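You operate a simulated robot arm through the tools that you are given. There is no shell and no other tool. Be economical: measure what you need, move in short steps, check, and stop when the job is done.

You run a simulated two-armed robot. Do the job below in one go: nothing can be reset, and whatever is moved stays where it is left.

Task
Sand the bare tops of both blocks smooth, holding each, then stack them.
Fine: orange on teal; the sanding block goes back. Set down upright: sanding block. What is to be rubbed or washed off counts as gone when no trace of it is left.

It is judged by the outcome, as a careful person would: the job done as asked, and still so three seconds after it is handed in. It fails if anything else is knocked over, pushed out of place, dropped, spilled or broken.

Robot
Two 7-joint arms with two-finger parallel grippers on one trunk, on a base that drives. Base frame: it is fixed to the floor where the robot stands at the start and does not move with it; the origin is under the middle of the robot, x ahead of it, y to its left, z up. Readings come in cm, degrees, newtons and seconds.
The left shoulder is at the start at [7, 16.3, 122], the right one opposite. With the tool pointing down near the work surface each hand reaches from about 10 to 74 cm from the robot's upright axis, wherever it stands, measured 20 degrees to its own side. Places, roughly: black-ended block (13x4x4 cm) [50, -60, 50]; top of the teal-ended block [50, 40, 90]. Payload 3.43 kg a hand.
Tool frame (each hand has its own): the origin (TCP) lies between the finger pads and is the grasp point; the fingertips stand 3.4 cm ahead of it; z points along the fingers, y is the line along which they close. The gripper opens to 12.8 cm. The fingers are 2.4 cm wide and 1.2 cm thick; the gripper's body (4.8 by 13 cm) begins 9.6 cm behind the TCP.
Orientation is that of the tool frame in the base frame, as a unit quaternion [x, y, z, w]. With the fingers straight down and closing along the base's y, the tool's x points along the base's -x, its y along +y and its z along -z.

Tools
- The arms move only by the tool arm_command. It takes "left_steps", "right_steps" or both (then of equal length, played together; a hand with none holds still); each is a list of rows, each a list of 6 numbers: the shift along the tool's x, y, z in cm, then the turn, a rotation vector about the tool's x, y, z in degrees. In form: [[tx, ty, tz, wx, wy, wz], ...]. A call has 1 to 10 rows; each row shifts and turns the commanded pose from where the row before left it, along the tool's axes as they then stand. "left_grip" and "right_grip" are, for a hand that has rows, the closure, from 0 (fully open) to 1 (shut), set as the call begins (left out, the last holds). Rows are played at 5 a second. More than 5 cm and 8.6 degrees between two rows, or a gripper value outside its range, and nothing of the call is played. Where a pose cannot be reached the arm comes as near as it can. A force on the tool above 40 N (or 10 N above the force at the start of the call, whichever is more), or a blocked arm, ends the call early, and 0.2 s more pass. The fingers move at their own pace (about 15.3 cm/s each) and stop on an object; they squeeze with about 22 N. The grip force told is the motor's: it shows also when the fingers shut on nothing. Time passes only in rows, and 0.2 s behind the last, so rows that do not move let the fingers close. It gives the time, the measured TCP pose, the force on the tool (base axes), the opening and the grip force at its end, in the units of the frame above (readings bear some noise), with the torque about the TCP (base axes, N m) and any sound that the robot's microphone picked up.
- Cameras (640 x 400 px; columns grow to the right, rows downward): "scene" is now at [12.89, 2.6, 144]; the picture's right is [0.30, -0.96, 0.00], its down [-0.63, -0.20, -0.75] and it looks along [0.72, 0.22, -0.66] (base axes); focal length 214 px, centre (320, 200). "left" rides on the left gripper at [7.6, 1.1, -16] in its tool frame; the picture's right is [-0.15, 0.99, 0.00], its down [-0.88, -0.13, -0.46] and it looks along [-0.45, -0.07, 0.89] (tool axes); focal length 234 px, centre (320, 200). "right" rides on the right gripper at [7.6, -1.1, -16] in its tool frame; the picture's right is [0.15, 0.99, 0.00], its down [-0.88, 0.13, -0.46] and it looks along [-0.45, 0.07, 0.89] (tool axes); focal length 234 px, centre (320, 200). There is no depth. A picture from a camera that has moved, and an enlarged one, comes with that camera's place and axes in the base frame and with its lens.
- snapshot(camera): a new picture of that camera. The clock stands still meanwhile.
- slide_trunk(by): slides the trunk up (or, below 0, down) by that many cm; the arms and the scene camera ride with it, the base frame stays. It gives what a move gives, with no picture.
- steer(legs): drives the robot by 1 to 6 legs, each [ahead, left, turn to the left] in cm, cm and degrees, along the robot's own axes; the way and the turn of a leg run together, so that a leg with both is an arc; at most 150 cm and 180 degrees a leg. The arms and the cameras ride along, it lands a little off, and it stops where it bumps. It gives what a move gives.
- head_to(pan, tilt): turns the head with the scene camera to pan (to the left, within 86 degrees either way) and tilt (down, from -29 to 69), counted from straight ahead of the robot. It gives what a move gives.
- close_up(camera, box): a new picture of the part [left, top, right, bottom] of that camera's present view, enlarged. The clock stands still meanwhile.
- finish_job(): hands the job in; it is judged then, once.

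Work in short steps. Places have to be worked out from the pictures, the camera data and where the tool is seen: move nearer, look again, correct. Check each grasp and each placing, and mend what went wrong. You have 120 turns and 88 pictures in all, those below and enlarged ones among them. Open the grippers and draw the arms clear of the work before you hand the job in, unless the task says otherwise; then end with one line.

The tools are called after "Call:" by a JSON object that holds its "op" and its "data". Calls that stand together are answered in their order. arm_command: Moves the arms, as the interface text tells. Its arguments: {"type":"object","properties":{"left_steps":{"type":"array","items":{"type":"array","items":{"type":"number"}}},"left_grip":{"type":"number"},"right_steps":{"type":"array","items":{"type":"array","items":{"type":"number"}}},"right_grip":{"type":"number"}},"required":[]} The other tools are called the same way: slide_trunk (by) slides the trunk up or down; steer (legs) drives the base; head_to (pan, tilt) turns the head that bears the scene camera; snapshot (camera) takes a picture; close_up (camera, box) takes an enlarged picture of a part of a camera's view; finish_job () hands the job in.

At the start:

```text
t: 0.0
left_ee_pos: [34.83, 44.26, 124.99]
left_tcp_rot: [0.001, 1.0, 0.0, -0.001]
left_wrist_force: [1.2, -0.1, 0.3]
left_moment: [0.02, 0.01, -0.01]
left_opening: 12.79
left_gripper_force: 0.0
right_ee_pos: [59.9, 9.01, 124.97]
right_tcp_rot: [0.0, 1.0, 0.001, 0.001]
right_wrist_force: [-0.4, -0.5, -0.2]
right_moment: [-0.02, -0.01, -0.01]
right_opening: 12.8
right_gripper_force: 0.1
trunk travel left (down, up): [-70.0, 24.0]
robot x, y, heading: [0.34, -0.06, -0.1]
head pan, tilt: [17.2, 41.2]
```

scene: 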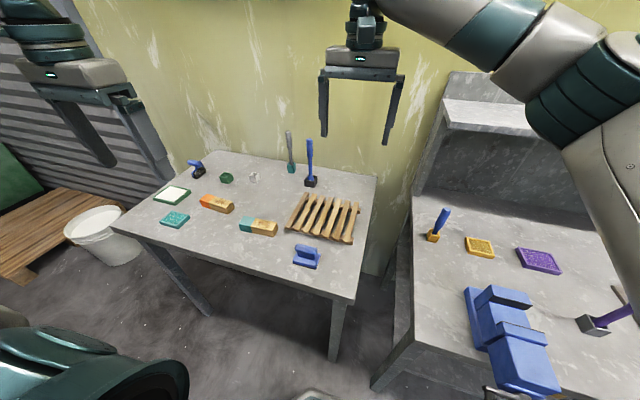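
right: 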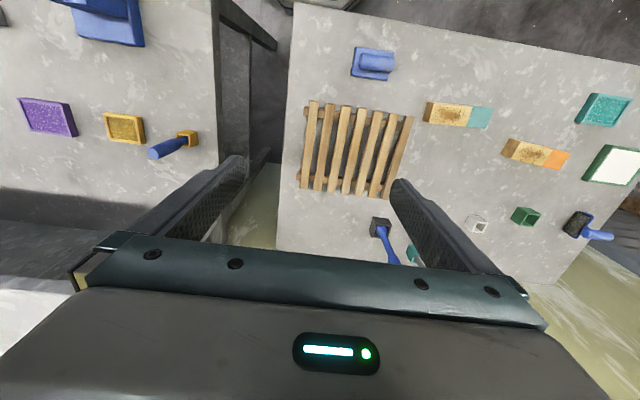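
left: 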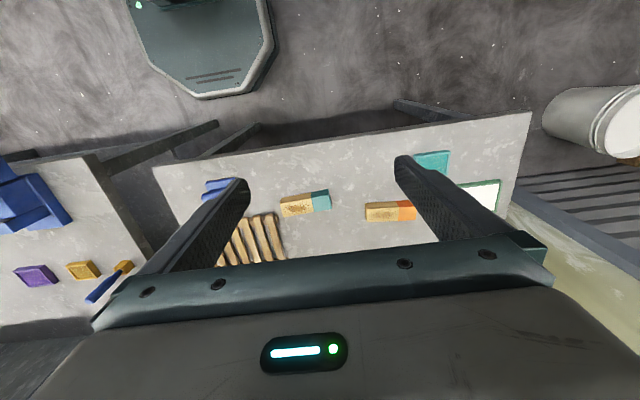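

I'll look closely at the table in front and at the right bench to tell the blocks and the sanding tool apart.

Call:
{"op": "close_up", "data": {"camera": "scene", "box": [140, 120, 390, 280]}}

Call:
{"op": "close_up", "data": {"camera": "right", "box": [280, 20, 640, 245]}}

Call:
{"op": "close_up", "data": {"camera": "scene", "box": [390, 190, 640, 400]}}

```text
2.50 times, centred on (265, 200) of scene
camera zoom: at [12.89, 2.6, 144.0], right [0.3, -0.96, 0.0], down [-0.63, -0.2, -0.75], along [0.72, 0.22, -0.66], focal length 536 px, centre (458, 200)
```

zoom: 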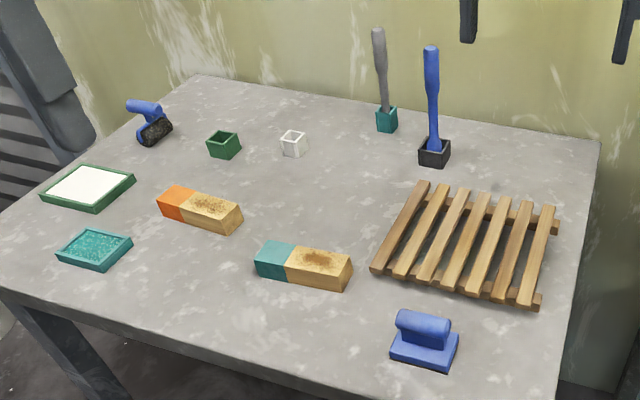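

```text
1.78 times, centred on (460, 132) of right
camera zoom: at [52.31, 7.77, 140.81], right [-0.15, 0.99, 0.0], down [0.88, 0.13, 0.46], along [0.45, 0.07, -0.89], focal length 416 px, centre (71, 320)
```

zoom: 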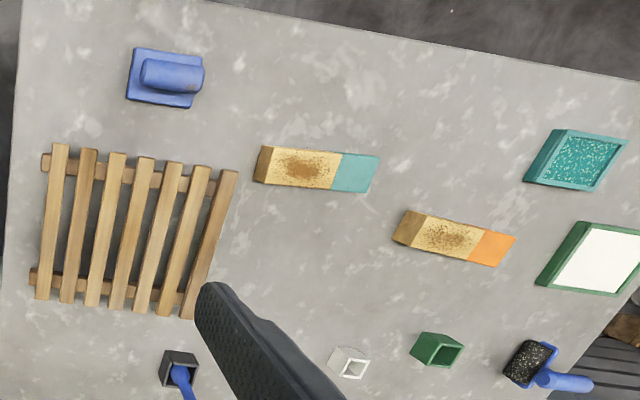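

```text
1.90 times, centred on (515, 295) of scene
camera zoom: at [12.89, 2.6, 144.0], right [0.3, -0.96, 0.0], down [-0.63, -0.2, -0.75], along [0.72, 0.22, -0.66], focal length 408 px, centre (-51, 19)
```

zoom: 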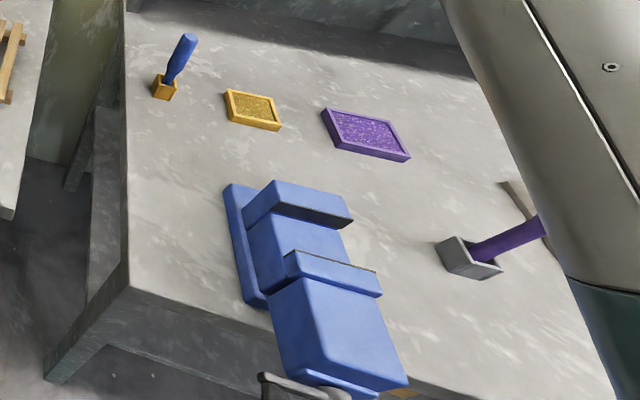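

Both blocks (teal ≈[54,38], orange ≈[60,59], tops ≈88.3) are located. Now I look for the black-ended block to the right, and enlarge the two blue-handled tools.

Call:
{"op": "close_up", "data": {"camera": "scene", "box": [175, 145, 255, 195]}}

Call:
{"op": "close_up", "data": {"camera": "scene", "box": [280, 230, 344, 270]}}

Call:
{"op": "head_to", "data": {"pan": -45, "tilt": 50}}

Call:
{"op": "snapshot", "data": {"camera": "scene"}}

```text
8.00 times, centred on (215, 170) of scene
camera zoom: at [12.89, 2.6, 144.0], right [0.3, -0.96, 0.0], down [-0.63, -0.2, -0.75], along [0.72, 0.22, -0.66], focal length 1716 px, centre (1160, 440)
```

zoom: 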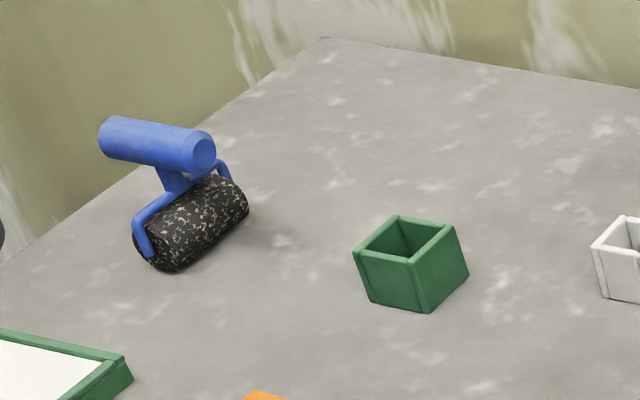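

```text
10.00 times, centred on (312, 250) of scene
camera zoom: at [12.89, 2.6, 144.0], right [0.3, -0.96, 0.0], down [-0.63, -0.2, -0.75], along [0.72, 0.22, -0.66], focal length 2145 px, centre (400, -300)
```

zoom: 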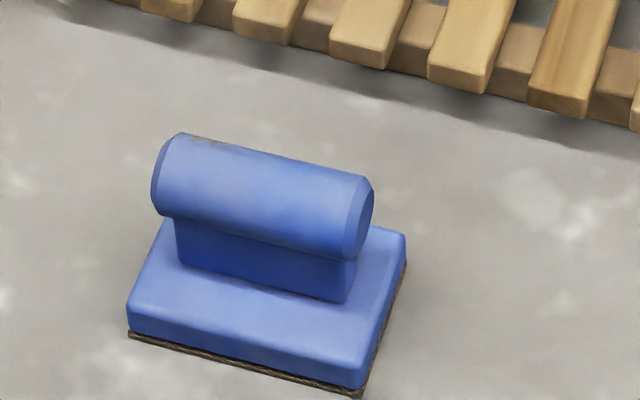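

```text
t: 1.3
left_ee_pos: [34.86, 44.25, 124.94]
left_tcp_rot: [0.0, 1.0, 0.001, 0.001]
left_wrist_force: [-1.1, 0.1, -0.1]
left_moment: [0.01, 0.04, -0.04]
left_opening: 12.8
left_gripper_force: 0.1
right_ee_pos: [59.91, 8.96, 124.79]
right_tcp_rot: [0.0, 1.0, -0.001, 0.001]
right_wrist_force: [0.0, -0.9, 0.0]
right_moment: [-0.05, 0.05, -0.01]
right_opening: 12.8
right_gripper_force: 0.1
trunk travel left (down, up): [-70.0, 24.0]
robot x, y, heading: [-0.18, 0.32, 0.0]
head pan, tilt: [-45.0, 50.0]
```

```text
79 pictures are left
camera scene: at [10.3, -5.33, 142.76], right [-0.71, -0.71, 0.0], down [-0.54, 0.54, -0.64], along [0.45, -0.45, -0.77], focal length 214 px, centre (320, 200)
```

scene: 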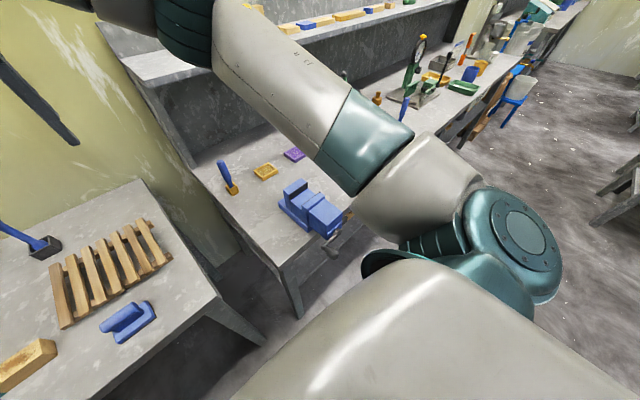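

The blue block with grit under its plate at ≈[48,17.5] is the sanding block; the other tool is a roller. I drive left and slightly ahead so both blocks are within reach of both hands.

Call:
{"op": "steer", "data": {"legs": [[0, 44, 0], [4, 0, 0]]}}

Call:
{"op": "head_to", "data": {"pan": -5, "tilt": 52}}

Call:
{"op": "snapshot", "data": {"camera": "scene"}}

```text
t: 4.5
left_ee_pos: [38.54, 88.08, 125.15]
left_tcp_rot: [0.002, 1.0, 0.002, 0.002]
left_wrist_force: [0.1, -0.1, -0.1]
left_moment: [-0.02, -0.05, 0.02]
left_opening: 12.76
left_gripper_force: 0.0
right_ee_pos: [63.37, 52.69, 125.19]
right_tcp_rot: [0.002, 1.0, 0.0, 0.002]
right_wrist_force: [-1.2, 0.6, 1.2]
right_moment: [0.02, -0.07, 0.01]
right_opening: 12.81
right_gripper_force: 0.0
trunk travel left (down, up): [-70.0, 24.0]
robot x, y, heading: [4.11, 44.03, -0.1]
head pan, tilt: [-45.0, 50.0]
```

```text
t: 5.5
left_ee_pos: [38.89, 88.21, 125.08]
left_tcp_rot: [0.002, 1.0, -0.001, 0.001]
left_wrist_force: [-0.3, -0.4, -0.3]
left_moment: [0.02, -0.02, 0.01]
left_opening: 12.81
left_gripper_force: 0.0
right_ee_pos: [63.69, 52.79, 124.99]
right_tcp_rot: [0.002, 1.0, -0.001, 0.001]
right_wrist_force: [0.4, -0.1, -0.1]
right_moment: [-0.03, 0.0, 0.0]
right_opening: 12.78
right_gripper_force: 0.1
trunk travel left (down, up): [-70.0, 24.0]
robot x, y, heading: [3.85, 43.98, -0.2]
head pan, tilt: [-5.0, 52.0]
```

```text
78 pictures are left
camera scene: at [16.23, 43.46, 142.5], right [-0.09, -1.0, 0.0], down [-0.78, 0.07, -0.62], along [0.61, -0.06, -0.79], focal length 214 px, centre (320, 200)
```

scene: 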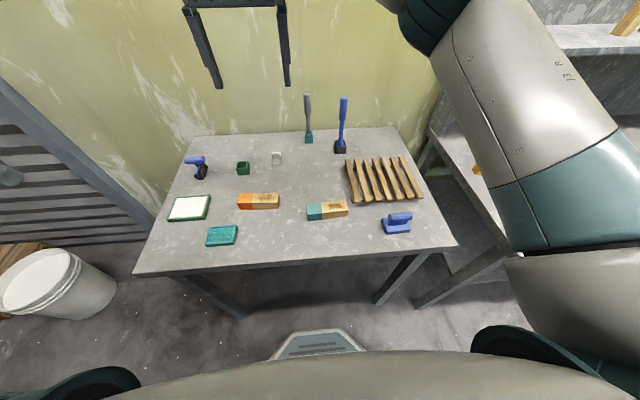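

Good central view. I enlarge the working area to refine the positions and angles.

Call:
{"op": "close_up", "data": {"camera": "scene", "box": [225, 150, 425, 275]}}

```text
3.20 times, centred on (325, 212) of scene
camera zoom: at [16.23, 43.46, 142.5], right [-0.09, -1.0, 0.0], down [-0.78, 0.07, -0.62], along [0.61, -0.06, -0.79], focal length 686 px, centre (304, 160)
```

zoom: 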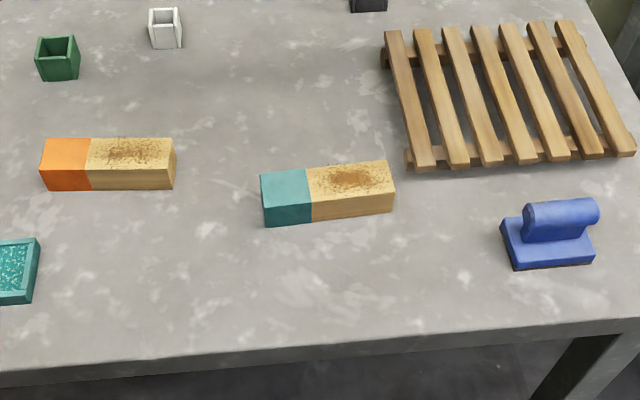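

I move both hands toward stations above the sanding block (right) and the teal end (left), at safe height.

Call:
{"op": "arm_command", "data": {"left_steps": [[-1.6, -4.65, 1.8, 0, 0, 0], [-1.6, -4.65, 1.8, 0, 0, 0], [-1.6, -4.65, 1.8, 0, 0, 0], [-1.6, -4.65, 1.8, 0, 0, 0], [-1.6, -4.65, 1.8, 0, 0, 0], [-1.6, -4.65, 1.8, 0, 0, 0], [-1.6, -4.65, 1.8, 0, 0, 0], [-1.6, -4.65, 1.8, 0, 0, 0], [-1.6, -4.65, 1.8, 0, 0, 0], [-1.6, -4.65, 1.8, 0, 0, 0]], "right_steps": [[1.57, -3.58, 2, 0, 0, 0], [1.57, -3.58, 2, 0, 0, 0], [1.57, -3.58, 2, 0, 0, 0], [1.57, -3.58, 2, 0, 0, 0], [1.57, -3.58, 2, 0, 0, 0], [1.57, -3.58, 2, 0, 0, 0], [1.57, -3.58, 2, 0, 0, 0], [1.57, -3.58, 2, 0, 0, 0], [1.57, -3.58, 2, 0, 0, 0], [1.57, -3.58, 2, 0, 0, 0]]}}

Call:
{"op": "arm_command", "data": {"left_steps": [[0, 0, 0, 0, 0, 8.6], [0, 0, 0, 0, 0, 8.6], [0, 0, 0, 0, 0, 8.6], [0, 0, 0, 0, 0, 8.6], [0, 0, 0, 0, 0, 8.6], [0, 0, 0, 0, 0, 8.6], [0, 0, 0, 0, 0, 8.6], [0, 0, 0, 0, 0, 8.6], [0, 0, 0, 0, 0, 8.6], [0, 0, 0, 0, 0, 8.6]], "right_steps": [[0, 0, 0, 0, 0, -8.6], [0, 0, 0, 0, 0, -8.6], [0, 0, 0, 0, 0, -8.6], [0, 0, 0, 0, 0, -8.6], [0, 0, 0, 0, 0, -8.6], [0, 0, 0, 0, 0, -8.6], [0, 0, 0, 0, 0, -8.6], [0, 0, 0, 0, 0, -8.6], [0, 0, 0, 0, 0, -8.6], [0, 0, 0, 0, 0, -8.6]]}}

Call:
{"op": "snapshot", "data": {"camera": "right"}}

Call:
{"op": "snapshot", "data": {"camera": "left"}}

```text
refused: row 1 steps farther than a row can; nothing moved
```

```text
t: 7.8
left_ee_pos: [32.23, 73.48, 125.21]
left_tcp_rot: [0.682, 0.731, 0.002, -0.001]
left_wrist_force: [-0.5, -0.8, 0.2]
left_moment: [0.02, -0.02, 0.01]
left_opening: 12.81
left_gripper_force: 0.1
left hand out of reach, approached as far as the arm can: row 5, 6, 7, 8, 9, 10
right_ee_pos: [63.65, 52.61, 125.09]
right_tcp_rot: [-0.683, 0.731, 0.0, 0.001]
right_wrist_force: [-0.1, 0.4, -0.1]
right_moment: [0.02, -0.03, -0.01]
right_opening: 12.81
right_gripper_force: 0.0
trunk travel left (down, up): [-70.0, 24.0]
robot x, y, heading: [4.21, 44.26, 0.0]
head pan, tilt: [-5.0, 52.0]
```

```text
76 pictures are left
camera right: at [64.31, 44.92, 140.91], right [-1.0, -0.08, 0.0], down [-0.07, 0.89, 0.46], along [-0.03, 0.46, -0.89], focal length 234 px, centre (320, 200)
```

right: 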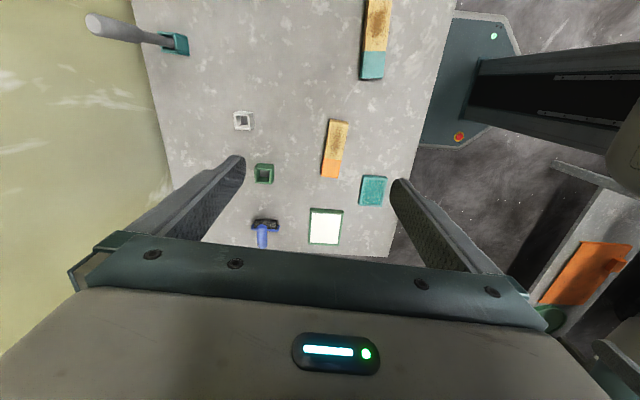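

```text
75 pictures are left
camera left: at [32.83, 81.05, 141.06], right [1.0, -0.08, 0.0], down [-0.07, -0.89, 0.45], along [-0.03, -0.45, -0.89], focal length 234 px, centre (320, 200)
```

left: 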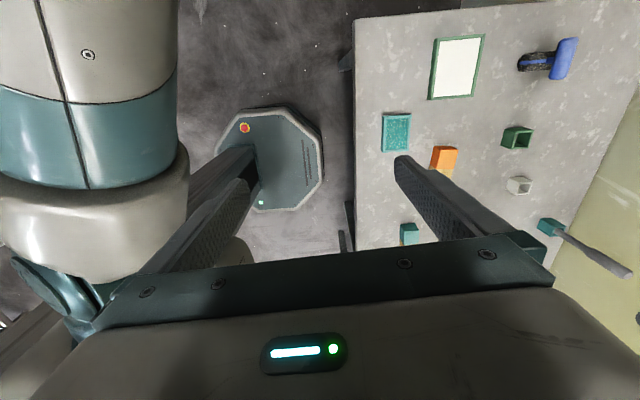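

Rotations worked (the left arm drifted in by reach limits). Now I bring each hand above its object.

Call:
{"op": "arm_command", "data": {"right_steps": [[3.67, 1.31, 1.8, 0, 0, 0], [3.67, 1.31, 1.8, 0, 0, 0], [3.67, 1.31, 1.8, 0, 0, 0], [3.67, 1.31, 1.8, 0, 0, 0], [3.67, 1.31, 1.8, 0, 0, 0], [3.67, 1.31, 1.8, 0, 0, 0], [3.67, 1.31, 1.8, 0, 0, 0], [3.67, 1.31, 1.8, 0, 0, 0], [3.67, 1.31, 1.8, 0, 0, 0], [3.67, 1.31, 1.8, 0, 0, 0]]}}

Call:
{"op": "arm_command", "data": {"left_steps": [[-3.3, 2.06, 1.8, 0, 0, 0], [-3.3, 2.06, 1.8, 0, 0, 0], [-3.3, 2.06, 1.8, 0, 0, 0], [-3.3, 2.06, 1.8, 0, 0, 0], [-3.3, 2.06, 1.8, 0, 0, 0], [-3.3, 2.06, 1.8, 0, 0, 0], [-3.3, 2.06, 1.8, 0, 0, 0], [-3.3, 2.06, 1.8, 0, 0, 0], [-3.3, 2.06, 1.8, 0, 0, 0], [-3.3, 2.06, 1.8, 0, 0, 0]]}}

Call:
{"op": "snapshot", "data": {"camera": "right"}}

Call:
{"op": "snapshot", "data": {"camera": "left"}}

```text
t: 9.9
left_ee_pos: [32.27, 73.38, 125.12]
left_tcp_rot: [0.682, 0.732, 0.002, -0.001]
left_wrist_force: [-0.8, 0.0, 0.8]
left_moment: [0.05, -0.06, 0.0]
left_opening: 12.78
left_gripper_force: 0.0
right_ee_pos: [48.1, 17.01, 106.95]
right_tcp_rot: [-0.682, 0.732, 0.0, 0.001]
right_wrist_force: [0.2, -0.5, 0.4]
right_moment: [0.01, 0.01, 0.03]
right_opening: 12.81
right_gripper_force: 0.1
trunk travel left (down, up): [-70.0, 24.0]
robot x, y, heading: [3.95, 43.92, -0.1]
head pan, tilt: [-5.0, 52.0]
```

```text
t: 12.2
left_ee_pos: [45.93, 54.81, 114.22]
left_tcp_rot: [0.683, 0.73, 0.0, 0.001]
left_wrist_force: [-0.7, -0.8, 0.4]
left_moment: [0.0, -0.04, 0.0]
left_opening: 12.77
left_gripper_force: 0.1
left hand out of reach, approached as far as the arm can: row 7, 8, 9, 10
right_ee_pos: [48.09, 17.14, 107.12]
right_tcp_rot: [-0.681, 0.732, 0.0, 0.001]
right_wrist_force: [-0.7, 0.3, 0.1]
right_moment: [0.01, -0.01, -0.01]
right_opening: 12.8
right_gripper_force: 0.1
trunk travel left (down, up): [-70.0, 24.0]
robot x, y, heading: [3.87, 44.15, -0.3]
head pan, tilt: [-5.0, 52.0]
```

```text
74 pictures are left
camera right: at [48.68, 9.5, 123.01], right [-1.0, -0.07, 0.0], down [-0.07, 0.89, 0.46], along [-0.03, 0.45, -0.89], focal length 234 px, centre (320, 200)
```

right: 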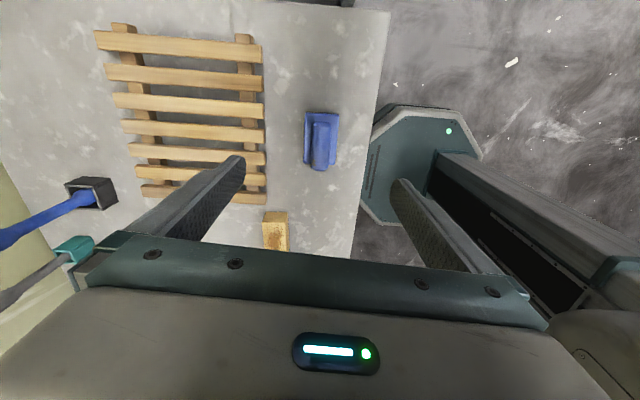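

```text
73 pictures are left
camera left: at [46.56, 62.53, 130.11], right [1.0, -0.08, 0.0], down [-0.07, -0.89, 0.46], along [-0.04, -0.46, -0.89], focal length 234 px, centre (320, 200)
```

left: 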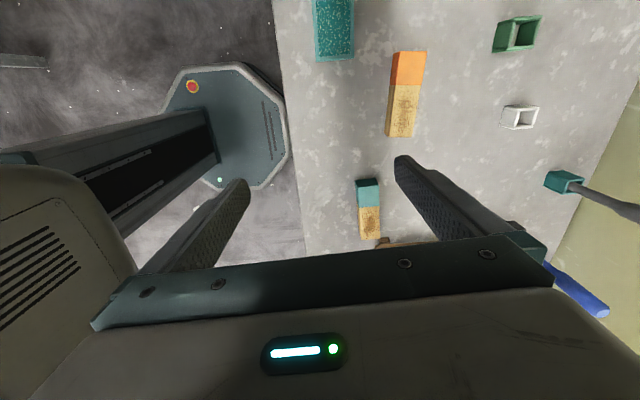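

The left hand lags, possibly stuck in a bad joint path. I retry straight toward the target to see whether it goes on.

Call:
{"op": "arm_command", "data": {"left_steps": [[0, 3, 0, 0, 0, 0], [0, 3, 0, 0, 0, 0], [0, 3, 0, 0, 0, 0], [-3, 0, 0, 0, 0, 0], [-3, 0, 0, 0, 0, 0], [-3, 0, 0, 0, 0, 0]]}}

```text
t: 13.6
left_ee_pos: [46.67, 55.04, 114.15]
left_tcp_rot: [0.681, 0.732, 0.001, 0.001]
left_wrist_force: [-0.2, -0.1, -0.2]
left_moment: [0.0, 0.02, 0.0]
left_opening: 12.82
left_gripper_force: 0.1
left hand out of reach, approached as far as the arm can: row 1, 2, 3, 4, 5, 6
right_ee_pos: [48.14, 17.17, 107.03]
right_tcp_rot: [-0.681, 0.733, 0.0, 0.0]
right_wrist_force: [-0.2, 0.0, -0.5]
right_moment: [0.02, 0.02, 0.0]
right_opening: 12.79
right_gripper_force: 0.1
trunk travel left (down, up): [-70.0, 24.0]
robot x, y, heading: [3.93, 43.99, -0.3]
head pan, tilt: [-5.0, 52.0]
```

Stuck in that configuration. I turn the left wrist back to its neutral heading, then go over the block and try turning there.

Call:
{"op": "arm_command", "data": {"left_steps": [[0, 0, 0, 0, 0, -8.6], [0, 0, 0, 0, 0, -8.6], [0, 0, 0, 0, 0, -8.6], [0, 0, 0, 0, 0, -8.6], [0, 0, 0, 0, 0, -8.6], [0, 0, 0, 0, 0, -8.6], [0, 0, 0, 0, 0, -8.6], [0, 0, 0, 0, 0, -8.6], [0, 0, 0, 0, 0, -8.6], [0, 0, 0, 0, 0, -8.6]]}}

Call:
{"op": "arm_command", "data": {"left_steps": [[-3, -3, 0, 0, 0, 0], [-3, -3, 0, 0, 0, 0], [-3, -3, 0, 0, 0, 0]]}}

```text
t: 15.8
left_ee_pos: [46.43, 54.97, 114.13]
left_tcp_rot: [0.0, 1.0, 0.0, 0.0]
left_wrist_force: [-0.3, -0.7, 0.3]
left_moment: [0.0, 0.02, 0.01]
left_opening: 12.81
left_gripper_force: 0.0
right_ee_pos: [48.19, 17.17, 106.95]
right_tcp_rot: [-0.681, 0.733, 0.001, 0.0]
right_wrist_force: [-1.9, -0.2, 0.0]
right_moment: [0.01, 0.01, -0.01]
right_opening: 12.78
right_gripper_force: 0.1
trunk travel left (down, up): [-70.0, 24.0]
robot x, y, heading: [4.27, 43.84, -0.4]
head pan, tilt: [-5.0, 52.0]
```

```text
t: 16.6
left_ee_pos: [47.94, 55.03, 113.68]
left_tcp_rot: [0.002, 1.0, 0.0, -0.001]
left_wrist_force: [-0.2, -0.6, 0.4]
left_moment: [0.04, 0.0, 0.02]
left_opening: 12.79
left_gripper_force: 0.1
left hand out of reach, approached as far as the arm can: row 1, 2, 3
right_ee_pos: [48.21, 17.11, 106.95]
right_tcp_rot: [-0.681, 0.733, 0.001, 0.0]
right_wrist_force: [-0.3, 0.4, -0.1]
right_moment: [-0.02, 0.05, -0.02]
right_opening: 12.81
right_gripper_force: 0.0
trunk travel left (down, up): [-70.0, 24.0]
robot x, y, heading: [4.26, 44.07, -0.1]
head pan, tilt: [-5.0, 52.0]
```

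I probe which direction is limited from here: down first, then -y.

Call:
{"op": "arm_command", "data": {"left_steps": [[0, 0, -3, 0, 0, 0], [0, 0, -3, 0, 0, 0]]}}

Call:
{"op": "arm_command", "data": {"left_steps": [[0, -3, 0, 0, 0, 0], [0, -3, 0, 0, 0, 0]]}}

Call:
{"op": "arm_command", "data": {"left_steps": [[-3, 0, 0, 0, 0, 0], [-3, 0, 0, 0, 0, 0]]}}

Call:
{"op": "snapshot", "data": {"camera": "scene"}}

```text
t: 17.1
left_ee_pos: [47.77, 55.22, 119.63]
left_tcp_rot: [0.001, 1.0, 0.0, 0.0]
left_wrist_force: [-0.9, -0.3, 0.0]
left_moment: [0.01, 0.0, 0.03]
left_opening: 12.8
left_gripper_force: 0.0
left hand out of reach, approached as far as the arm can: row 2
right_ee_pos: [48.04, 17.14, 106.96]
right_tcp_rot: [-0.681, 0.732, 0.0, -0.001]
right_wrist_force: [0.4, 0.4, 0.7]
right_moment: [-0.03, 0.01, 0.0]
right_opening: 12.81
right_gripper_force: 0.1
trunk travel left (down, up): [-70.0, 24.0]
robot x, y, heading: [4.09, 43.75, -0.2]
head pan, tilt: [-5.0, 52.0]
```

```text
t: 17.8
left_ee_pos: [47.77, 55.24, 119.67]
left_tcp_rot: [0.002, 1.0, -0.001, -0.001]
left_wrist_force: [-0.6, 0.8, 1.2]
left_moment: [0.02, 0.0, -0.01]
left_opening: 12.79
left_gripper_force: 0.1
left hand out of reach, approached as far as the arm can: row 1, 2
right_ee_pos: [48.07, 17.17, 107.0]
right_tcp_rot: [-0.681, 0.733, 0.001, -0.001]
right_wrist_force: [1.0, 0.5, 0.4]
right_moment: [-0.01, 0.03, 0.01]
right_opening: 12.82
right_gripper_force: 0.1
trunk travel left (down, up): [-70.0, 24.0]
robot x, y, heading: [4.03, 43.79, -0.2]
head pan, tilt: [-5.0, 52.0]
```

```text
t: 18.4
left_ee_pos: [54.28, 56.59, 119.78]
left_tcp_rot: [0.002, 1.0, 0.0, 0.0]
left_wrist_force: [0.8, 1.3, -0.4]
left_moment: [-0.05, 0.04, -0.02]
left_opening: 12.79
left_gripper_force: 0.1
left hand out of reach, approached as far as the arm can: row 1, 2
right_ee_pos: [48.25, 17.18, 106.94]
right_tcp_rot: [-0.68, 0.733, 0.0, 0.0]
right_wrist_force: [-0.2, 0.1, 0.1]
right_moment: [0.0, 0.04, 0.02]
right_opening: 12.78
right_gripper_force: 0.0
trunk travel left (down, up): [-70.0, 24.0]
robot x, y, heading: [4.17, 44.06, -0.2]
head pan, tilt: [-5.0, 52.0]
```

```text
72 pictures are left
camera scene: at [16.45, 43.5, 142.48], right [-0.09, -1.0, 0.0], down [-0.79, 0.07, -0.61], along [0.61, -0.06, -0.79], focal length 214 px, centre (320, 200)
```

scene: 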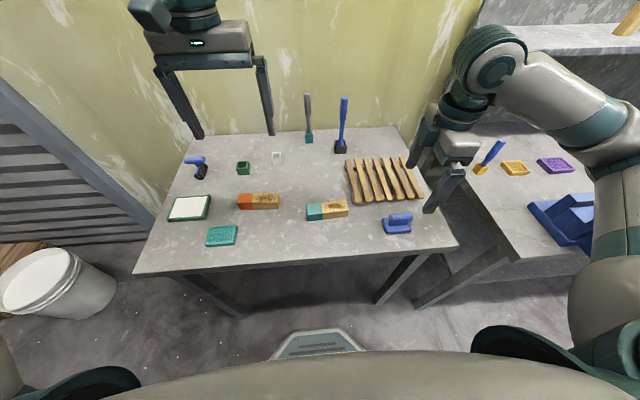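

The right arm started crossed over its centre line, so the left should manage likewise when stretched farther ahead. I go forward and up first, then inward.

Call:
{"op": "arm_command", "data": {"left_steps": [[-3, 0, -1, 0, 0, 0], [-3, 0, -1, 0, 0, 0], [-3, 0, -1, 0, 0, 0], [-1, 0, -2, 0, 0, 0]]}}

Call:
{"op": "arm_command", "data": {"left_steps": [[0, -3, 0, 0, 0, 0], [0, -3, 0, 0, 0, 0], [0, -3, 0, 0, 0, 0], [0, -3, 0, 0, 0, 0]]}}

```text
t: 19.4
left_ee_pos: [60.58, 59.57, 122.42]
left_tcp_rot: [0.001, 1.0, -0.001, 0.001]
left_wrist_force: [-0.9, 0.0, 0.5]
left_moment: [-0.04, 0.02, -0.01]
left_opening: 12.79
left_gripper_force: 0.0
left hand out of reach, approached as far as the arm can: row 1, 2, 3, 4
right_ee_pos: [48.13, 17.27, 107.1]
right_tcp_rot: [-0.681, 0.732, -0.001, 0.0]
right_wrist_force: [0.2, 0.0, 0.6]
right_moment: [0.0, -0.02, 0.0]
right_opening: 12.79
right_gripper_force: 0.0
trunk travel left (down, up): [-70.0, 24.0]
robot x, y, heading: [3.66, 44.07, -0.2]
head pan, tilt: [-5.0, 52.0]
```

```text
t: 20.4
left_ee_pos: [60.56, 59.64, 122.26]
left_tcp_rot: [0.0, 1.0, -0.001, 0.001]
left_wrist_force: [-0.5, 0.2, -0.3]
left_moment: [0.03, -0.01, 0.04]
left_opening: 12.82
left_gripper_force: 0.0
left hand out of reach, approached as far as the arm can: row 1, 2, 3, 4
right_ee_pos: [48.25, 17.15, 107.04]
right_tcp_rot: [-0.681, 0.733, 0.0, 0.0]
right_wrist_force: [1.1, -1.2, -1.0]
right_moment: [0.02, -0.01, 0.01]
right_opening: 12.8
right_gripper_force: 0.0
trunk travel left (down, up): [-70.0, 24.0]
robot x, y, heading: [4.06, 44.25, -0.3]
head pan, tilt: [-5.0, 52.0]
```

The left arm seems to have a joint at its limit from the earlier turn. I take it back outward to unwind it, then come inward in neutral heading.

Call:
{"op": "arm_command", "data": {"left_steps": [[2.2, 3.2, -0.3, 0, 0, 0], [2.2, 3.2, -0.3, 0, 0, 0], [2.2, 3.2, -0.3, 0, 0, 0], [2.2, 3.2, -0.3, 0, 0, 0], [2.2, 3.2, -0.3, 0, 0, 0], [2.2, 3.2, -0.3, 0, 0, 0], [2.2, 3.2, -0.3, 0, 0, 0], [2.2, 3.2, -0.3, 0, 0, 0], [2.2, 3.2, -0.3, 0, 0, 0]]}}

Call:
{"op": "arm_command", "data": {"left_steps": [[-1.7, -4.2, 0, 0, 0, 0], [-1.7, -4.2, 0, 0, 0, 0], [-1.7, -4.2, 0, 0, 0, 0], [-1.7, -4.2, 0, 0, 0, 0], [-1.7, -4.2, 0, 0, 0, 0], [-1.7, -4.2, 0, 0, 0, 0], [-1.7, -4.2, 0, 0, 0, 0], [-1.7, -4.2, 0, 0, 0, 0], [-1.7, -4.2, 0, 0, 0, 0], [-1.7, -4.2, 0, 0, 0, 0]]}}

```text
t: 22.4
left_ee_pos: [40.71, 88.83, 125.04]
left_tcp_rot: [0.002, 1.0, 0.0, 0.002]
left_wrist_force: [-0.4, 0.5, -0.5]
left_moment: [-0.01, -0.03, -0.01]
left_opening: 12.83
left_gripper_force: 0.0
right_ee_pos: [47.96, 17.34, 107.01]
right_tcp_rot: [-0.681, 0.732, -0.001, 0.0]
right_wrist_force: [0.0, 0.4, 0.8]
right_moment: [-0.03, -0.02, 0.0]
right_opening: 12.81
right_gripper_force: 0.0
trunk travel left (down, up): [-70.0, 24.0]
robot x, y, heading: [3.9, 43.81, -0.0]
head pan, tilt: [-5.0, 52.0]
```

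```text
t: 24.6
left_ee_pos: [53.62, 57.19, 124.38]
left_tcp_rot: [0.0, 1.0, -0.001, 0.001]
left_wrist_force: [0.4, 0.8, 0.3]
left_moment: [0.01, -0.01, 0.03]
left_opening: 12.77
left_gripper_force: 0.0
left hand out of reach, approached as far as the arm can: row 8, 9, 10
right_ee_pos: [48.18, 17.25, 107.03]
right_tcp_rot: [-0.681, 0.733, 0.0, 0.0]
right_wrist_force: [0.4, 0.1, -0.3]
right_moment: [-0.03, 0.01, 0.0]
right_opening: 12.81
right_gripper_force: 0.1
trunk travel left (down, up): [-70.0, 24.0]
robot x, y, heading: [4.07, 44.19, -0.4]
head pan, tilt: [-5.0, 52.0]
```

I look at the left arm's posture to understand which joint is in the way.

Call:
{"op": "head_to", "data": {"pan": 45, "tilt": 15}}

Call:
{"op": "snapshot", "data": {"camera": "scene"}}

Call:
{"op": "head_to", "data": {"pan": -45, "tilt": 15}}

Call:
{"op": "snapshot", "data": {"camera": "scene"}}

```text
t: 25.7
left_ee_pos: [53.56, 57.15, 124.54]
left_tcp_rot: [0.0, 1.0, -0.001, 0.001]
left_wrist_force: [0.3, -0.8, -0.7]
left_moment: [-0.03, -0.03, 0.02]
left_opening: 12.8
left_gripper_force: 0.1
right_ee_pos: [48.15, 17.22, 106.82]
right_tcp_rot: [-0.68, 0.733, -0.001, 0.0]
right_wrist_force: [0.7, -1.2, -0.3]
right_moment: [0.05, 0.01, 0.0]
right_opening: 12.79
right_gripper_force: 0.1
trunk travel left (down, up): [-70.0, 24.0]
robot x, y, heading: [3.98, 44.05, -0.2]
head pan, tilt: [45.0, 15.0]
```

```text
71 pictures are left
camera scene: at [15.52, 50.71, 148.12], right [0.7, -0.71, 0.0], down [-0.18, -0.18, -0.97], along [0.69, 0.68, -0.26], focal length 214 px, centre (320, 200)
```

scene: 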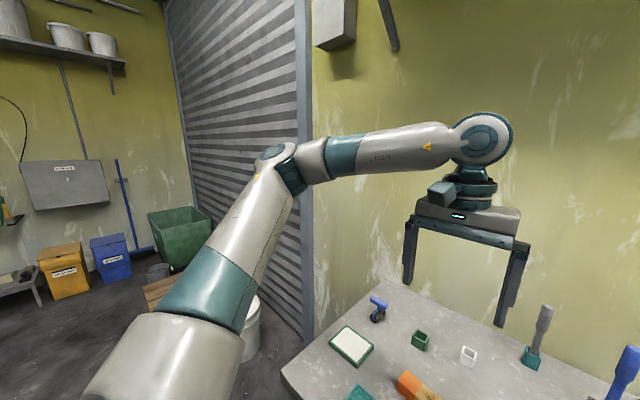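

```text
t: 27.4
left_ee_pos: [53.55, 57.14, 124.66]
left_tcp_rot: [0.0, 1.0, -0.001, 0.001]
left_wrist_force: [-0.2, -0.2, 0.5]
left_moment: [-0.03, 0.02, -0.03]
left_opening: 12.79
left_gripper_force: 0.1
right_ee_pos: [48.11, 17.05, 106.9]
right_tcp_rot: [-0.681, 0.733, 0.0, 0.0]
right_wrist_force: [-0.2, 0.0, 0.1]
right_moment: [0.04, 0.02, 0.01]
right_opening: 12.79
right_gripper_force: 0.1
trunk travel left (down, up): [-70.0, 24.0]
robot x, y, heading: [3.77, 44.22, -0.2]
head pan, tilt: [-45.0, 15.0]
```

```text
70 pictures are left
camera scene: at [15.46, 37.51, 148.13], right [-0.71, -0.71, 0.0], down [-0.18, 0.18, -0.97], along [0.68, -0.68, -0.26], focal length 214 px, centre (320, 200)
```

scene: 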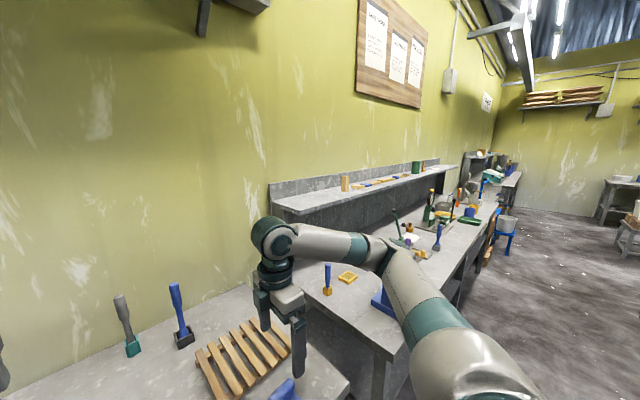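

The inward limit of the left arm is at about y_rel 11–15, while the right crosses well. So I'll turn the left wrist here and drive the robot to the right for the teal block, keeping each arm in its comfortable range.

Call:
{"op": "arm_command", "data": {"left_steps": [[0, 1, 0, 0, 0, 8.6], [0, 0, 0, 0, 0, 8.6], [0, 0, 0, 0, 0, 8.6], [0, 0, 0, 0, 0, 8.6], [0, 0, 0, 0, 0, 8.6], [0, 0, 0, 0, 0, 8.6], [0, 0, 0, 0, 0, 8.6], [0, 0, 0, 0, 0, 8.6], [0, 0, 0, 0, 0, 8.6], [0, 0, 0, 0, 0, 8.6]], "right_steps": [[0, 0, -1.2, 0, 0, 0], [0, 0, -1.2, 0, 0, 0], [0, 0, -1.2, 0, 0, 0], [0, 0, -1.2, 0, 0, 0], [0, 0, -1.2, 0, 0, 0], [0, 0, -1.2, 0, 0, 0], [0, 0, -1.2, 0, 0, 0], [0, 0, -1.2, 0, 0, 0], [0, 0, -1.2, 0, 0, 0], [0, 0, -1.2, 0, 0, 0]]}}

Call:
{"op": "steer", "data": {"legs": [[0, -22, 0]]}}

Call:
{"op": "head_to", "data": {"pan": 10, "tilt": 52}}

```text
t: 29.6
left_ee_pos: [45.72, 56.83, 125.02]
left_tcp_rot: [0.68, 0.733, 0.004, 0.002]
left_wrist_force: [-0.1, -0.4, -0.9]
left_moment: [-0.01, -0.06, 0.01]
left_opening: 12.81
left_gripper_force: 0.1
left hand out of reach, approached as far as the arm can: row 9, 10
right_ee_pos: [47.75, 17.23, 119.13]
right_tcp_rot: [-0.681, 0.733, 0.0, 0.001]
right_wrist_force: [-0.7, -0.4, 0.6]
right_moment: [0.01, -0.04, 0.01]
right_opening: 12.8
right_gripper_force: 0.1
trunk travel left (down, up): [-70.0, 24.0]
robot x, y, heading: [4.07, 44.18, -0.6]
head pan, tilt: [-45.0, 15.0]
```

```text
t: 31.3
left_ee_pos: [46.13, 34.23, 124.8]
left_tcp_rot: [0.681, 0.732, 0.003, 0.001]
left_wrist_force: [-0.7, 0.6, -0.3]
left_moment: [-0.02, -0.02, -0.01]
left_opening: 12.81
left_gripper_force: 0.1
right_ee_pos: [47.93, -5.31, 118.97]
right_tcp_rot: [-0.679, 0.734, -0.001, 0.001]
right_wrist_force: [-0.1, -0.2, -0.3]
right_moment: [0.0, -0.03, -0.03]
right_opening: 12.79
right_gripper_force: 0.0
trunk travel left (down, up): [-70.0, 24.0]
robot x, y, heading: [3.94, 21.65, -0.5]
head pan, tilt: [-45.0, 15.0]
```

```text
t: 32.5
left_ee_pos: [46.22, 34.12, 124.86]
left_tcp_rot: [0.681, 0.732, 0.003, 0.001]
left_wrist_force: [-0.6, -0.1, 0.0]
left_moment: [0.01, -0.01, 0.01]
left_opening: 12.79
left_gripper_force: 0.0
right_ee_pos: [47.87, -5.33, 118.83]
right_tcp_rot: [-0.679, 0.734, -0.001, 0.001]
right_wrist_force: [-0.3, 0.3, -0.6]
right_moment: [-0.02, -0.02, 0.02]
right_opening: 12.78
right_gripper_force: 0.1
trunk travel left (down, up): [-70.0, 24.0]
robot x, y, heading: [3.96, 21.61, -0.4]
head pan, tilt: [10.0, 52.0]
```

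Now bring both hands above their targets from here.

Call:
{"op": "arm_command", "data": {"left_steps": [[1.73, 1.58, 2.5, 0, 0, 0], [1.73, 1.58, 2.5, 0, 0, 0], [1.73, 1.58, 2.5, 0, 0, 0], [1.73, 1.58, 2.5, 0, 0, 0], [1.73, 1.58, 2.5, 0, 0, 0], [1.73, 1.58, 2.5, 0, 0, 0]], "right_steps": [[-3.72, 0.27, 2.33, 0, 0, 0], [-3.72, 0.27, 2.33, 0, 0, 0], [-3.72, 0.27, 2.33, 0, 0, 0], [-3.72, 0.27, 2.33, 0, 0, 0], [-3.72, 0.27, 2.33, 0, 0, 0], [-3.72, 0.27, 2.33, 0, 0, 0]]}}

Call:
{"op": "snapshot", "data": {"camera": "scene"}}

Call:
{"op": "snapshot", "data": {"camera": "right"}}

Call:
{"op": "snapshot", "data": {"camera": "left"}}

```text
t: 33.9
left_ee_pos: [43.84, 38.38, 109.64]
left_tcp_rot: [0.68, 0.733, 0.002, 0.003]
left_wrist_force: [0.3, -0.1, -0.1]
left_moment: [-0.02, -0.01, -0.03]
left_opening: 12.83
left_gripper_force: 0.0
left hand out of reach, approached as far as the arm can: row 1, 2, 3, 4, 5, 6
right_ee_pos: [48.06, 17.28, 104.85]
right_tcp_rot: [-0.678, 0.735, -0.001, 0.0]
right_wrist_force: [-0.5, 0.1, 0.0]
right_moment: [-0.04, 0.08, 0.01]
right_opening: 12.82
right_gripper_force: 0.2
trunk travel left (down, up): [-70.0, 24.0]
robot x, y, heading: [3.6, 21.47, -0.5]
head pan, tilt: [10.0, 52.0]
```

```text
69 pictures are left
camera scene: at [16.22, 23.32, 142.49], right [0.16, -0.99, 0.0], down [-0.78, -0.13, -0.61], along [0.61, 0.1, -0.79], focal length 214 px, centre (320, 200)
```

scene: 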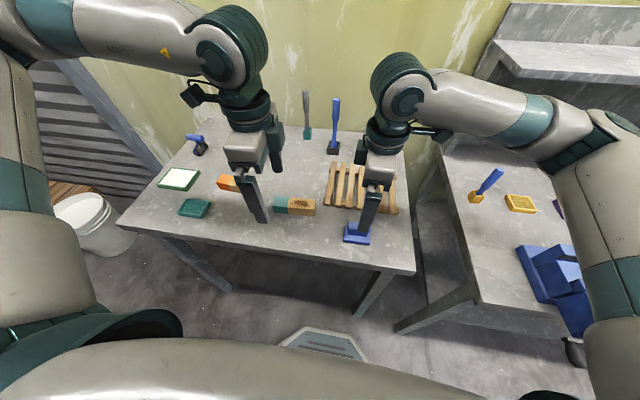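

```text
68 pictures are left
camera right: at [48.53, 9.67, 120.92], right [-1.0, -0.07, 0.0], down [-0.06, 0.89, 0.45], along [-0.03, 0.45, -0.89], focal length 234 px, centre (320, 200)
```

right: 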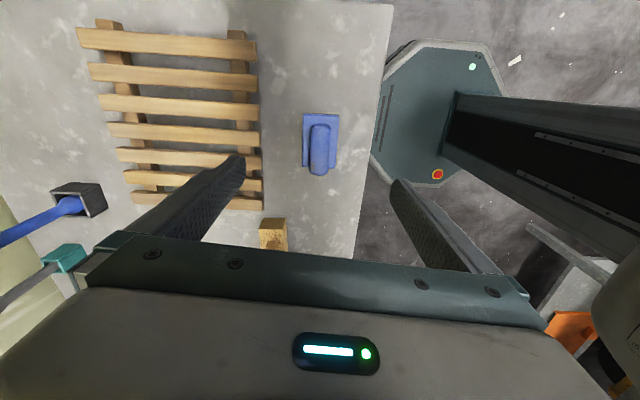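

```text
67 pictures are left
camera left: at [44.37, 46.03, 125.55], right [1.0, -0.07, 0.01], down [-0.07, -0.89, 0.45], along [-0.03, -0.45, -0.89], focal length 234 px, centre (320, 200)
```

left: 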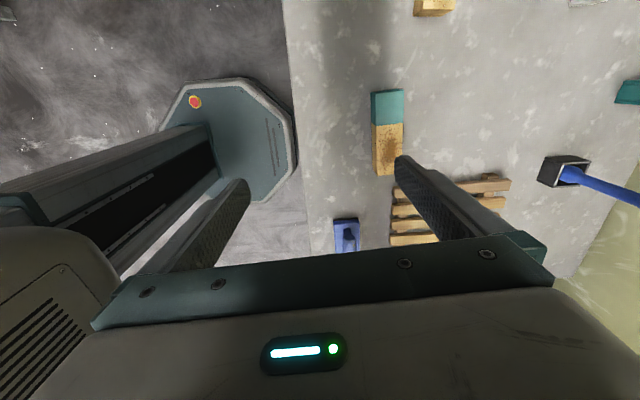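

The left J7 binds in this heading; I turn the left wrist the other way (180°), which gives the same finger line with the camera inward, and will lean the hand outward for clearance.

Call:
{"op": "arm_command", "data": {"left_steps": [[0, 0, -0.5, 0, 0, -8.57], [0, 0, -0.5, 0, 0, -8.57], [0, 0, -0.5, 0, 0, -8.57], [0, 0, -0.5, 0, 0, -8.57], [0, 0, -0.5, 0, 0, -8.57], [0, 0, -0.5, 0, 0, -8.57], [0, 0, -0.5, 0, 0, -8.57], [0, 0, -0.5, 0, 0, -8.57], [0, 0, -0.5, 0, 0, -8.57], [0, 0, -0.5, 0, 0, -8.57]]}}

Call:
{"op": "arm_command", "data": {"left_steps": [[0, 0, 0, 0, 0, -8.57], [0, 0, 0, 0, 0, -8.57], [0, 0, 0, 0, 0, -8.57], [0, 0, 0, 0, 0, -8.57], [0, 0, 0, 0, 0, -8.57], [0, 0, 0, 0, 0, -8.57], [0, 0, 0, 0, 0, -8.57], [0, 0, 0, 0, 0, -8.57], [0, 0, 0, 0, 0, -8.57], [0, 0, 0, 0, 0, -8.57]]}}

```text
t: 36.1
left_ee_pos: [43.83, 38.07, 114.85]
left_tcp_rot: [0.0, 1.0, 0.0, 0.002]
left_wrist_force: [-0.7, 0.6, 0.8]
left_moment: [-0.06, -0.02, 0.02]
left_opening: 12.79
left_gripper_force: 0.0
right_ee_pos: [47.94, 17.04, 104.99]
right_tcp_rot: [-0.679, 0.734, 0.0, 0.0]
right_wrist_force: [-0.5, 0.5, -0.5]
right_moment: [0.0, 0.01, 0.01]
right_opening: 12.79
right_gripper_force: 0.1
trunk travel left (down, up): [-70.0, 24.0]
robot x, y, heading: [3.62, 21.6, -0.4]
head pan, tilt: [10.0, 52.0]
```

```text
t: 38.3
left_ee_pos: [43.85, 38.15, 114.83]
left_tcp_rot: [-0.68, 0.733, -0.001, 0.003]
left_wrist_force: [0.0, -0.9, -0.5]
left_moment: [-0.02, 0.01, 0.03]
left_opening: 12.8
left_gripper_force: 0.2
right_ee_pos: [48.0, 17.12, 104.89]
right_tcp_rot: [-0.679, 0.734, 0.0, 0.0]
right_wrist_force: [0.5, 0.8, 0.2]
right_moment: [-0.05, 0.01, 0.0]
right_opening: 12.8
right_gripper_force: 0.0
trunk travel left (down, up): [-70.0, 24.0]
robot x, y, heading: [3.95, 21.48, -0.5]
head pan, tilt: [10.0, 52.0]
```

Worked freely. Now align to the block's axis, move above the teal end and lean outward by about 42°.

Call:
{"op": "arm_command", "data": {"left_steps": [[0, 0, 0, 0, 0, -8], [-2.5, -3.67, 1, 0, 0, 0], [-2.5, -3.67, 1, 0, 0, 0], [-2.5, -3.67, 1, 0, 0, 0], [0, 0, 0, 0, 8.4, 0], [0, 0, 0, 0, 8.4, 0], [0, 0, 0, 0, 8.4, 0], [0, 0, 0, 0, 8.4, 0], [0, 0, 0, 0, 8.4, 0]]}}

Call:
{"op": "snapshot", "data": {"camera": "left"}}

Call:
{"op": "snapshot", "data": {"camera": "scene"}}

```text
t: 40.3
left_ee_pos: [54.49, 46.34, 111.68]
left_tcp_rot: [0.679, -0.64, 0.263, 0.245]
left_wrist_force: [0.3, -0.6, 0.5]
left_moment: [0.01, 0.03, 0.0]
left_opening: 12.79
left_gripper_force: 0.1
right_ee_pos: [48.01, 17.19, 105.06]
right_tcp_rot: [-0.679, 0.734, 0.0, 0.0]
right_wrist_force: [-0.3, 0.1, 0.7]
right_moment: [-0.03, 0.01, 0.0]
right_opening: 12.79
right_gripper_force: 0.1
trunk travel left (down, up): [-70.0, 24.0]
robot x, y, heading: [4.04, 21.58, -0.4]
head pan, tilt: [10.0, 52.0]
```

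```text
66 pictures are left
camera left: at [52.96, 51.36, 128.59], right [-0.99, 0.05, -0.1], down [0.07, 0.96, -0.25], along [0.09, -0.26, -0.96], focal length 234 px, centre (320, 200)
```

left: 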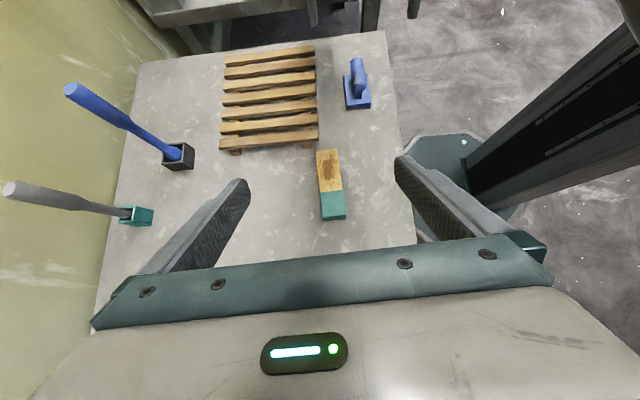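

```text
65 pictures are left
camera scene: at [16.16, 23.23, 142.49], right [0.16, -0.99, 0.0], down [-0.78, -0.13, -0.62], along [0.61, 0.1, -0.79], focal length 214 px, centre (320, 200)
```

scene: 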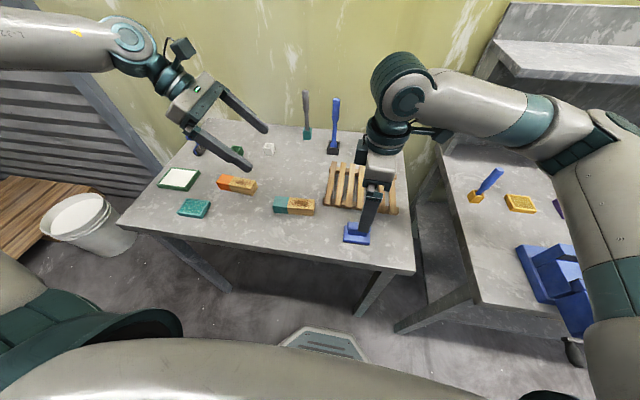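

The lean works. I enlarge the teal block and the sanding block in the wrist views for precise positions.

Call:
{"op": "close_up", "data": {"camera": "left", "box": [280, 130, 400, 230]}}

Call:
{"op": "close_up", "data": {"camera": "right", "box": [260, 90, 380, 190]}}

```text
4.00 times, centred on (340, 180) of left
camera zoom: at [52.96, 51.36, 128.59], right [-0.99, 0.05, -0.1], down [0.07, 0.96, -0.25], along [0.09, -0.26, -0.96], focal length 937 px, centre (240, 280)
```

zoom: 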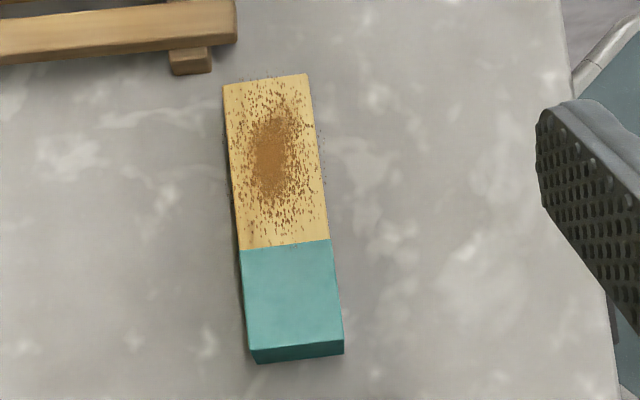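

```text
4.00 times, centred on (320, 140) of right
camera zoom: at [48.5, 9.56, 120.96], right [-1.0, -0.07, 0.0], down [-0.06, 0.89, 0.45], along [-0.03, 0.45, -0.89], focal length 937 px, centre (320, 440)
```

zoom: 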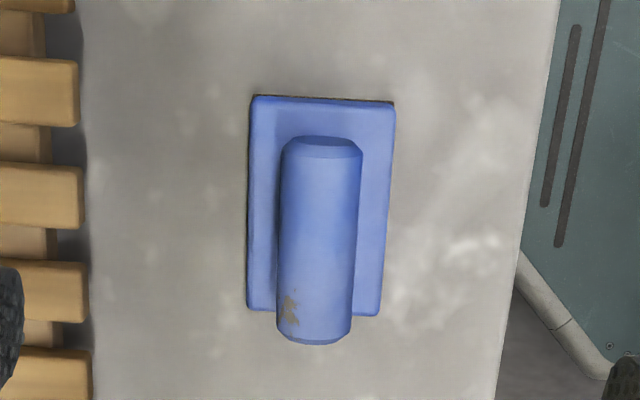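

Teal block: centre [54.8,37.15], top 88.3, teal part y 39–43.5. Sanding block: plate 5×8 cm centred [48.0,17.8], handle along y. I half-close the right gripper, align and descend toward the handle.

Call:
{"op": "arm_command", "data": {"right_steps": [[-0.7, 0, 0, 0, 0, -4], [0, 0, 3, 0, 0, 0], [0, 0, 3, 0, 0, 0], [0, 0, 3, 0, 0, 0], [0, 0, 2.5, 0, 0, 0]], "right_grip": 0.5}}

Call:
{"op": "snapshot", "data": {"camera": "right"}}

Call:
{"op": "close_up", "data": {"camera": "scene", "box": [300, 130, 460, 260]}}

```text
t: 41.5
left_ee_pos: [54.39, 46.21, 111.76]
left_tcp_rot: [0.68, -0.641, 0.262, 0.243]
left_wrist_force: [-1.4, 0.0, 0.1]
left_moment: [-0.02, 0.0, 0.03]
left_opening: 12.81
left_gripper_force: 0.0
right_ee_pos: [48.2, 17.53, 93.32]
right_tcp_rot: [-0.704, 0.71, 0.001, 0.001]
right_wrist_force: [-0.7, -0.6, 0.1]
right_moment: [-0.01, -0.03, -0.02]
right_opening: 6.42
right_gripper_force: 0.1
trunk travel left (down, up): [-70.0, 24.0]
robot x, y, heading: [4.09, 21.61, -0.7]
head pan, tilt: [10.0, 52.0]
```

```text
62 pictures are left
camera right: at [49.23, 9.99, 109.25], right [-0.99, -0.14, 0.0], down [-0.12, 0.88, 0.46], along [-0.06, 0.45, -0.89], focal length 234 px, centre (320, 200)
```

right: 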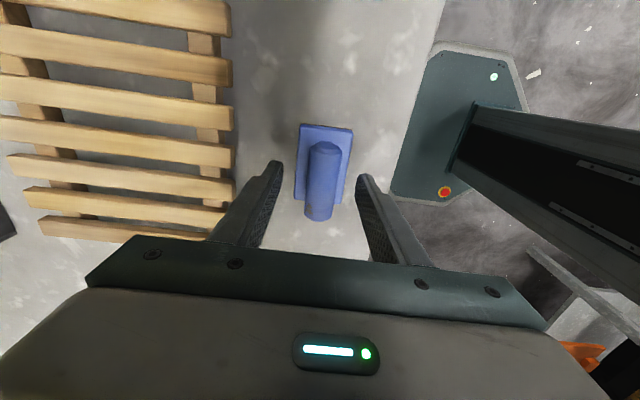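

```text
3.08 times, centred on (380, 195) of scene
camera zoom: at [16.17, 23.01, 142.49], right [0.16, -0.99, 0.0], down [-0.78, -0.13, -0.62], along [0.61, 0.1, -0.79], focal length 660 px, centre (135, 215)
```

zoom: 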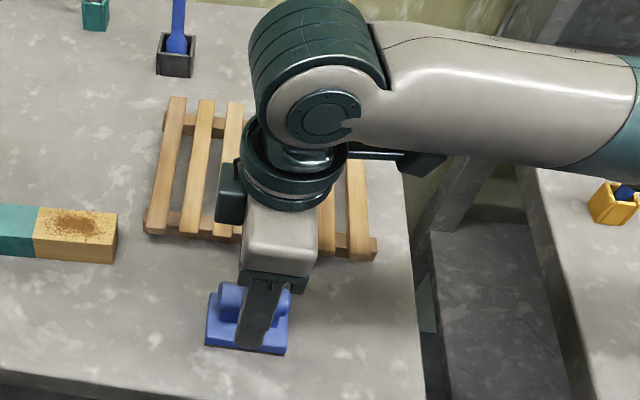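

The handle is centred between the fingers. I go down to ≈90.3 and close.

Call:
{"op": "arm_command", "data": {"right_steps": [[0, 0, 1.5, 0, 0, 0], [0, 0, 1.5, 0, 0, 0]]}}

Call:
{"op": "arm_command", "data": {"right_steps": [[0, 0, 0, 0, 0, 0], [0, 0, 0, 0, 0, 0], [0, 0, 0, 0, 0, 0]], "right_grip": 1.0}}

Call:
{"op": "snapshot", "data": {"camera": "right"}}

```text
t: 42.1
left_ee_pos: [54.4, 46.29, 111.8]
left_tcp_rot: [0.679, -0.64, 0.263, 0.244]
left_wrist_force: [-0.3, 0.1, -0.4]
left_moment: [-0.02, -0.02, -0.01]
left_opening: 12.78
left_gripper_force: 0.1
right_ee_pos: [48.21, 17.63, 90.19]
right_tcp_rot: [-0.704, 0.71, 0.0, 0.001]
right_wrist_force: [0.7, 0.8, 0.0]
right_moment: [0.0, -0.01, -0.02]
right_opening: 6.39
right_gripper_force: 0.0
trunk travel left (down, up): [-70.0, 24.0]
robot x, y, heading: [3.82, 22.05, -0.6]
head pan, tilt: [10.0, 52.0]
```

```text
t: 42.9
left_ee_pos: [54.41, 46.29, 111.75]
left_tcp_rot: [0.679, -0.64, 0.262, 0.244]
left_wrist_force: [0.4, -0.3, 0.5]
left_moment: [0.01, -0.03, 0.06]
left_opening: 12.78
left_gripper_force: 0.1
right_ee_pos: [48.08, 17.53, 90.29]
right_tcp_rot: [-0.704, 0.71, 0.0, 0.0]
right_wrist_force: [0.0, -0.2, 0.3]
right_moment: [0.01, 0.01, 0.02]
right_opening: 4.93
right_gripper_force: 22.2
trunk travel left (down, up): [-70.0, 24.0]
robot x, y, heading: [3.81, 21.57, -0.5]
head pan, tilt: [10.0, 52.0]
```

```text
60 pictures are left
camera right: at [49.19, 9.99, 106.3], right [-0.99, -0.14, 0.0], down [-0.12, 0.88, 0.46], along [-0.06, 0.45, -0.89], focal length 234 px, centre (320, 200)
```

right: 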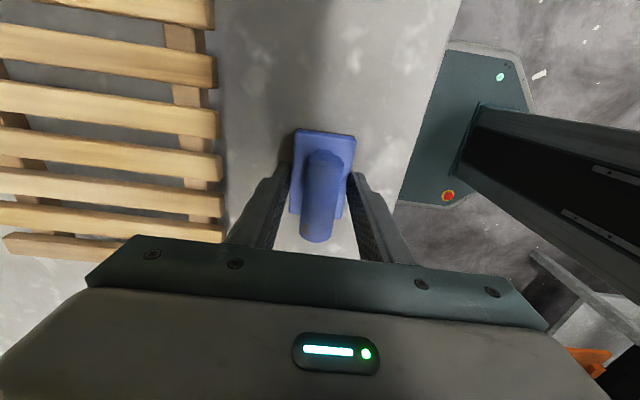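

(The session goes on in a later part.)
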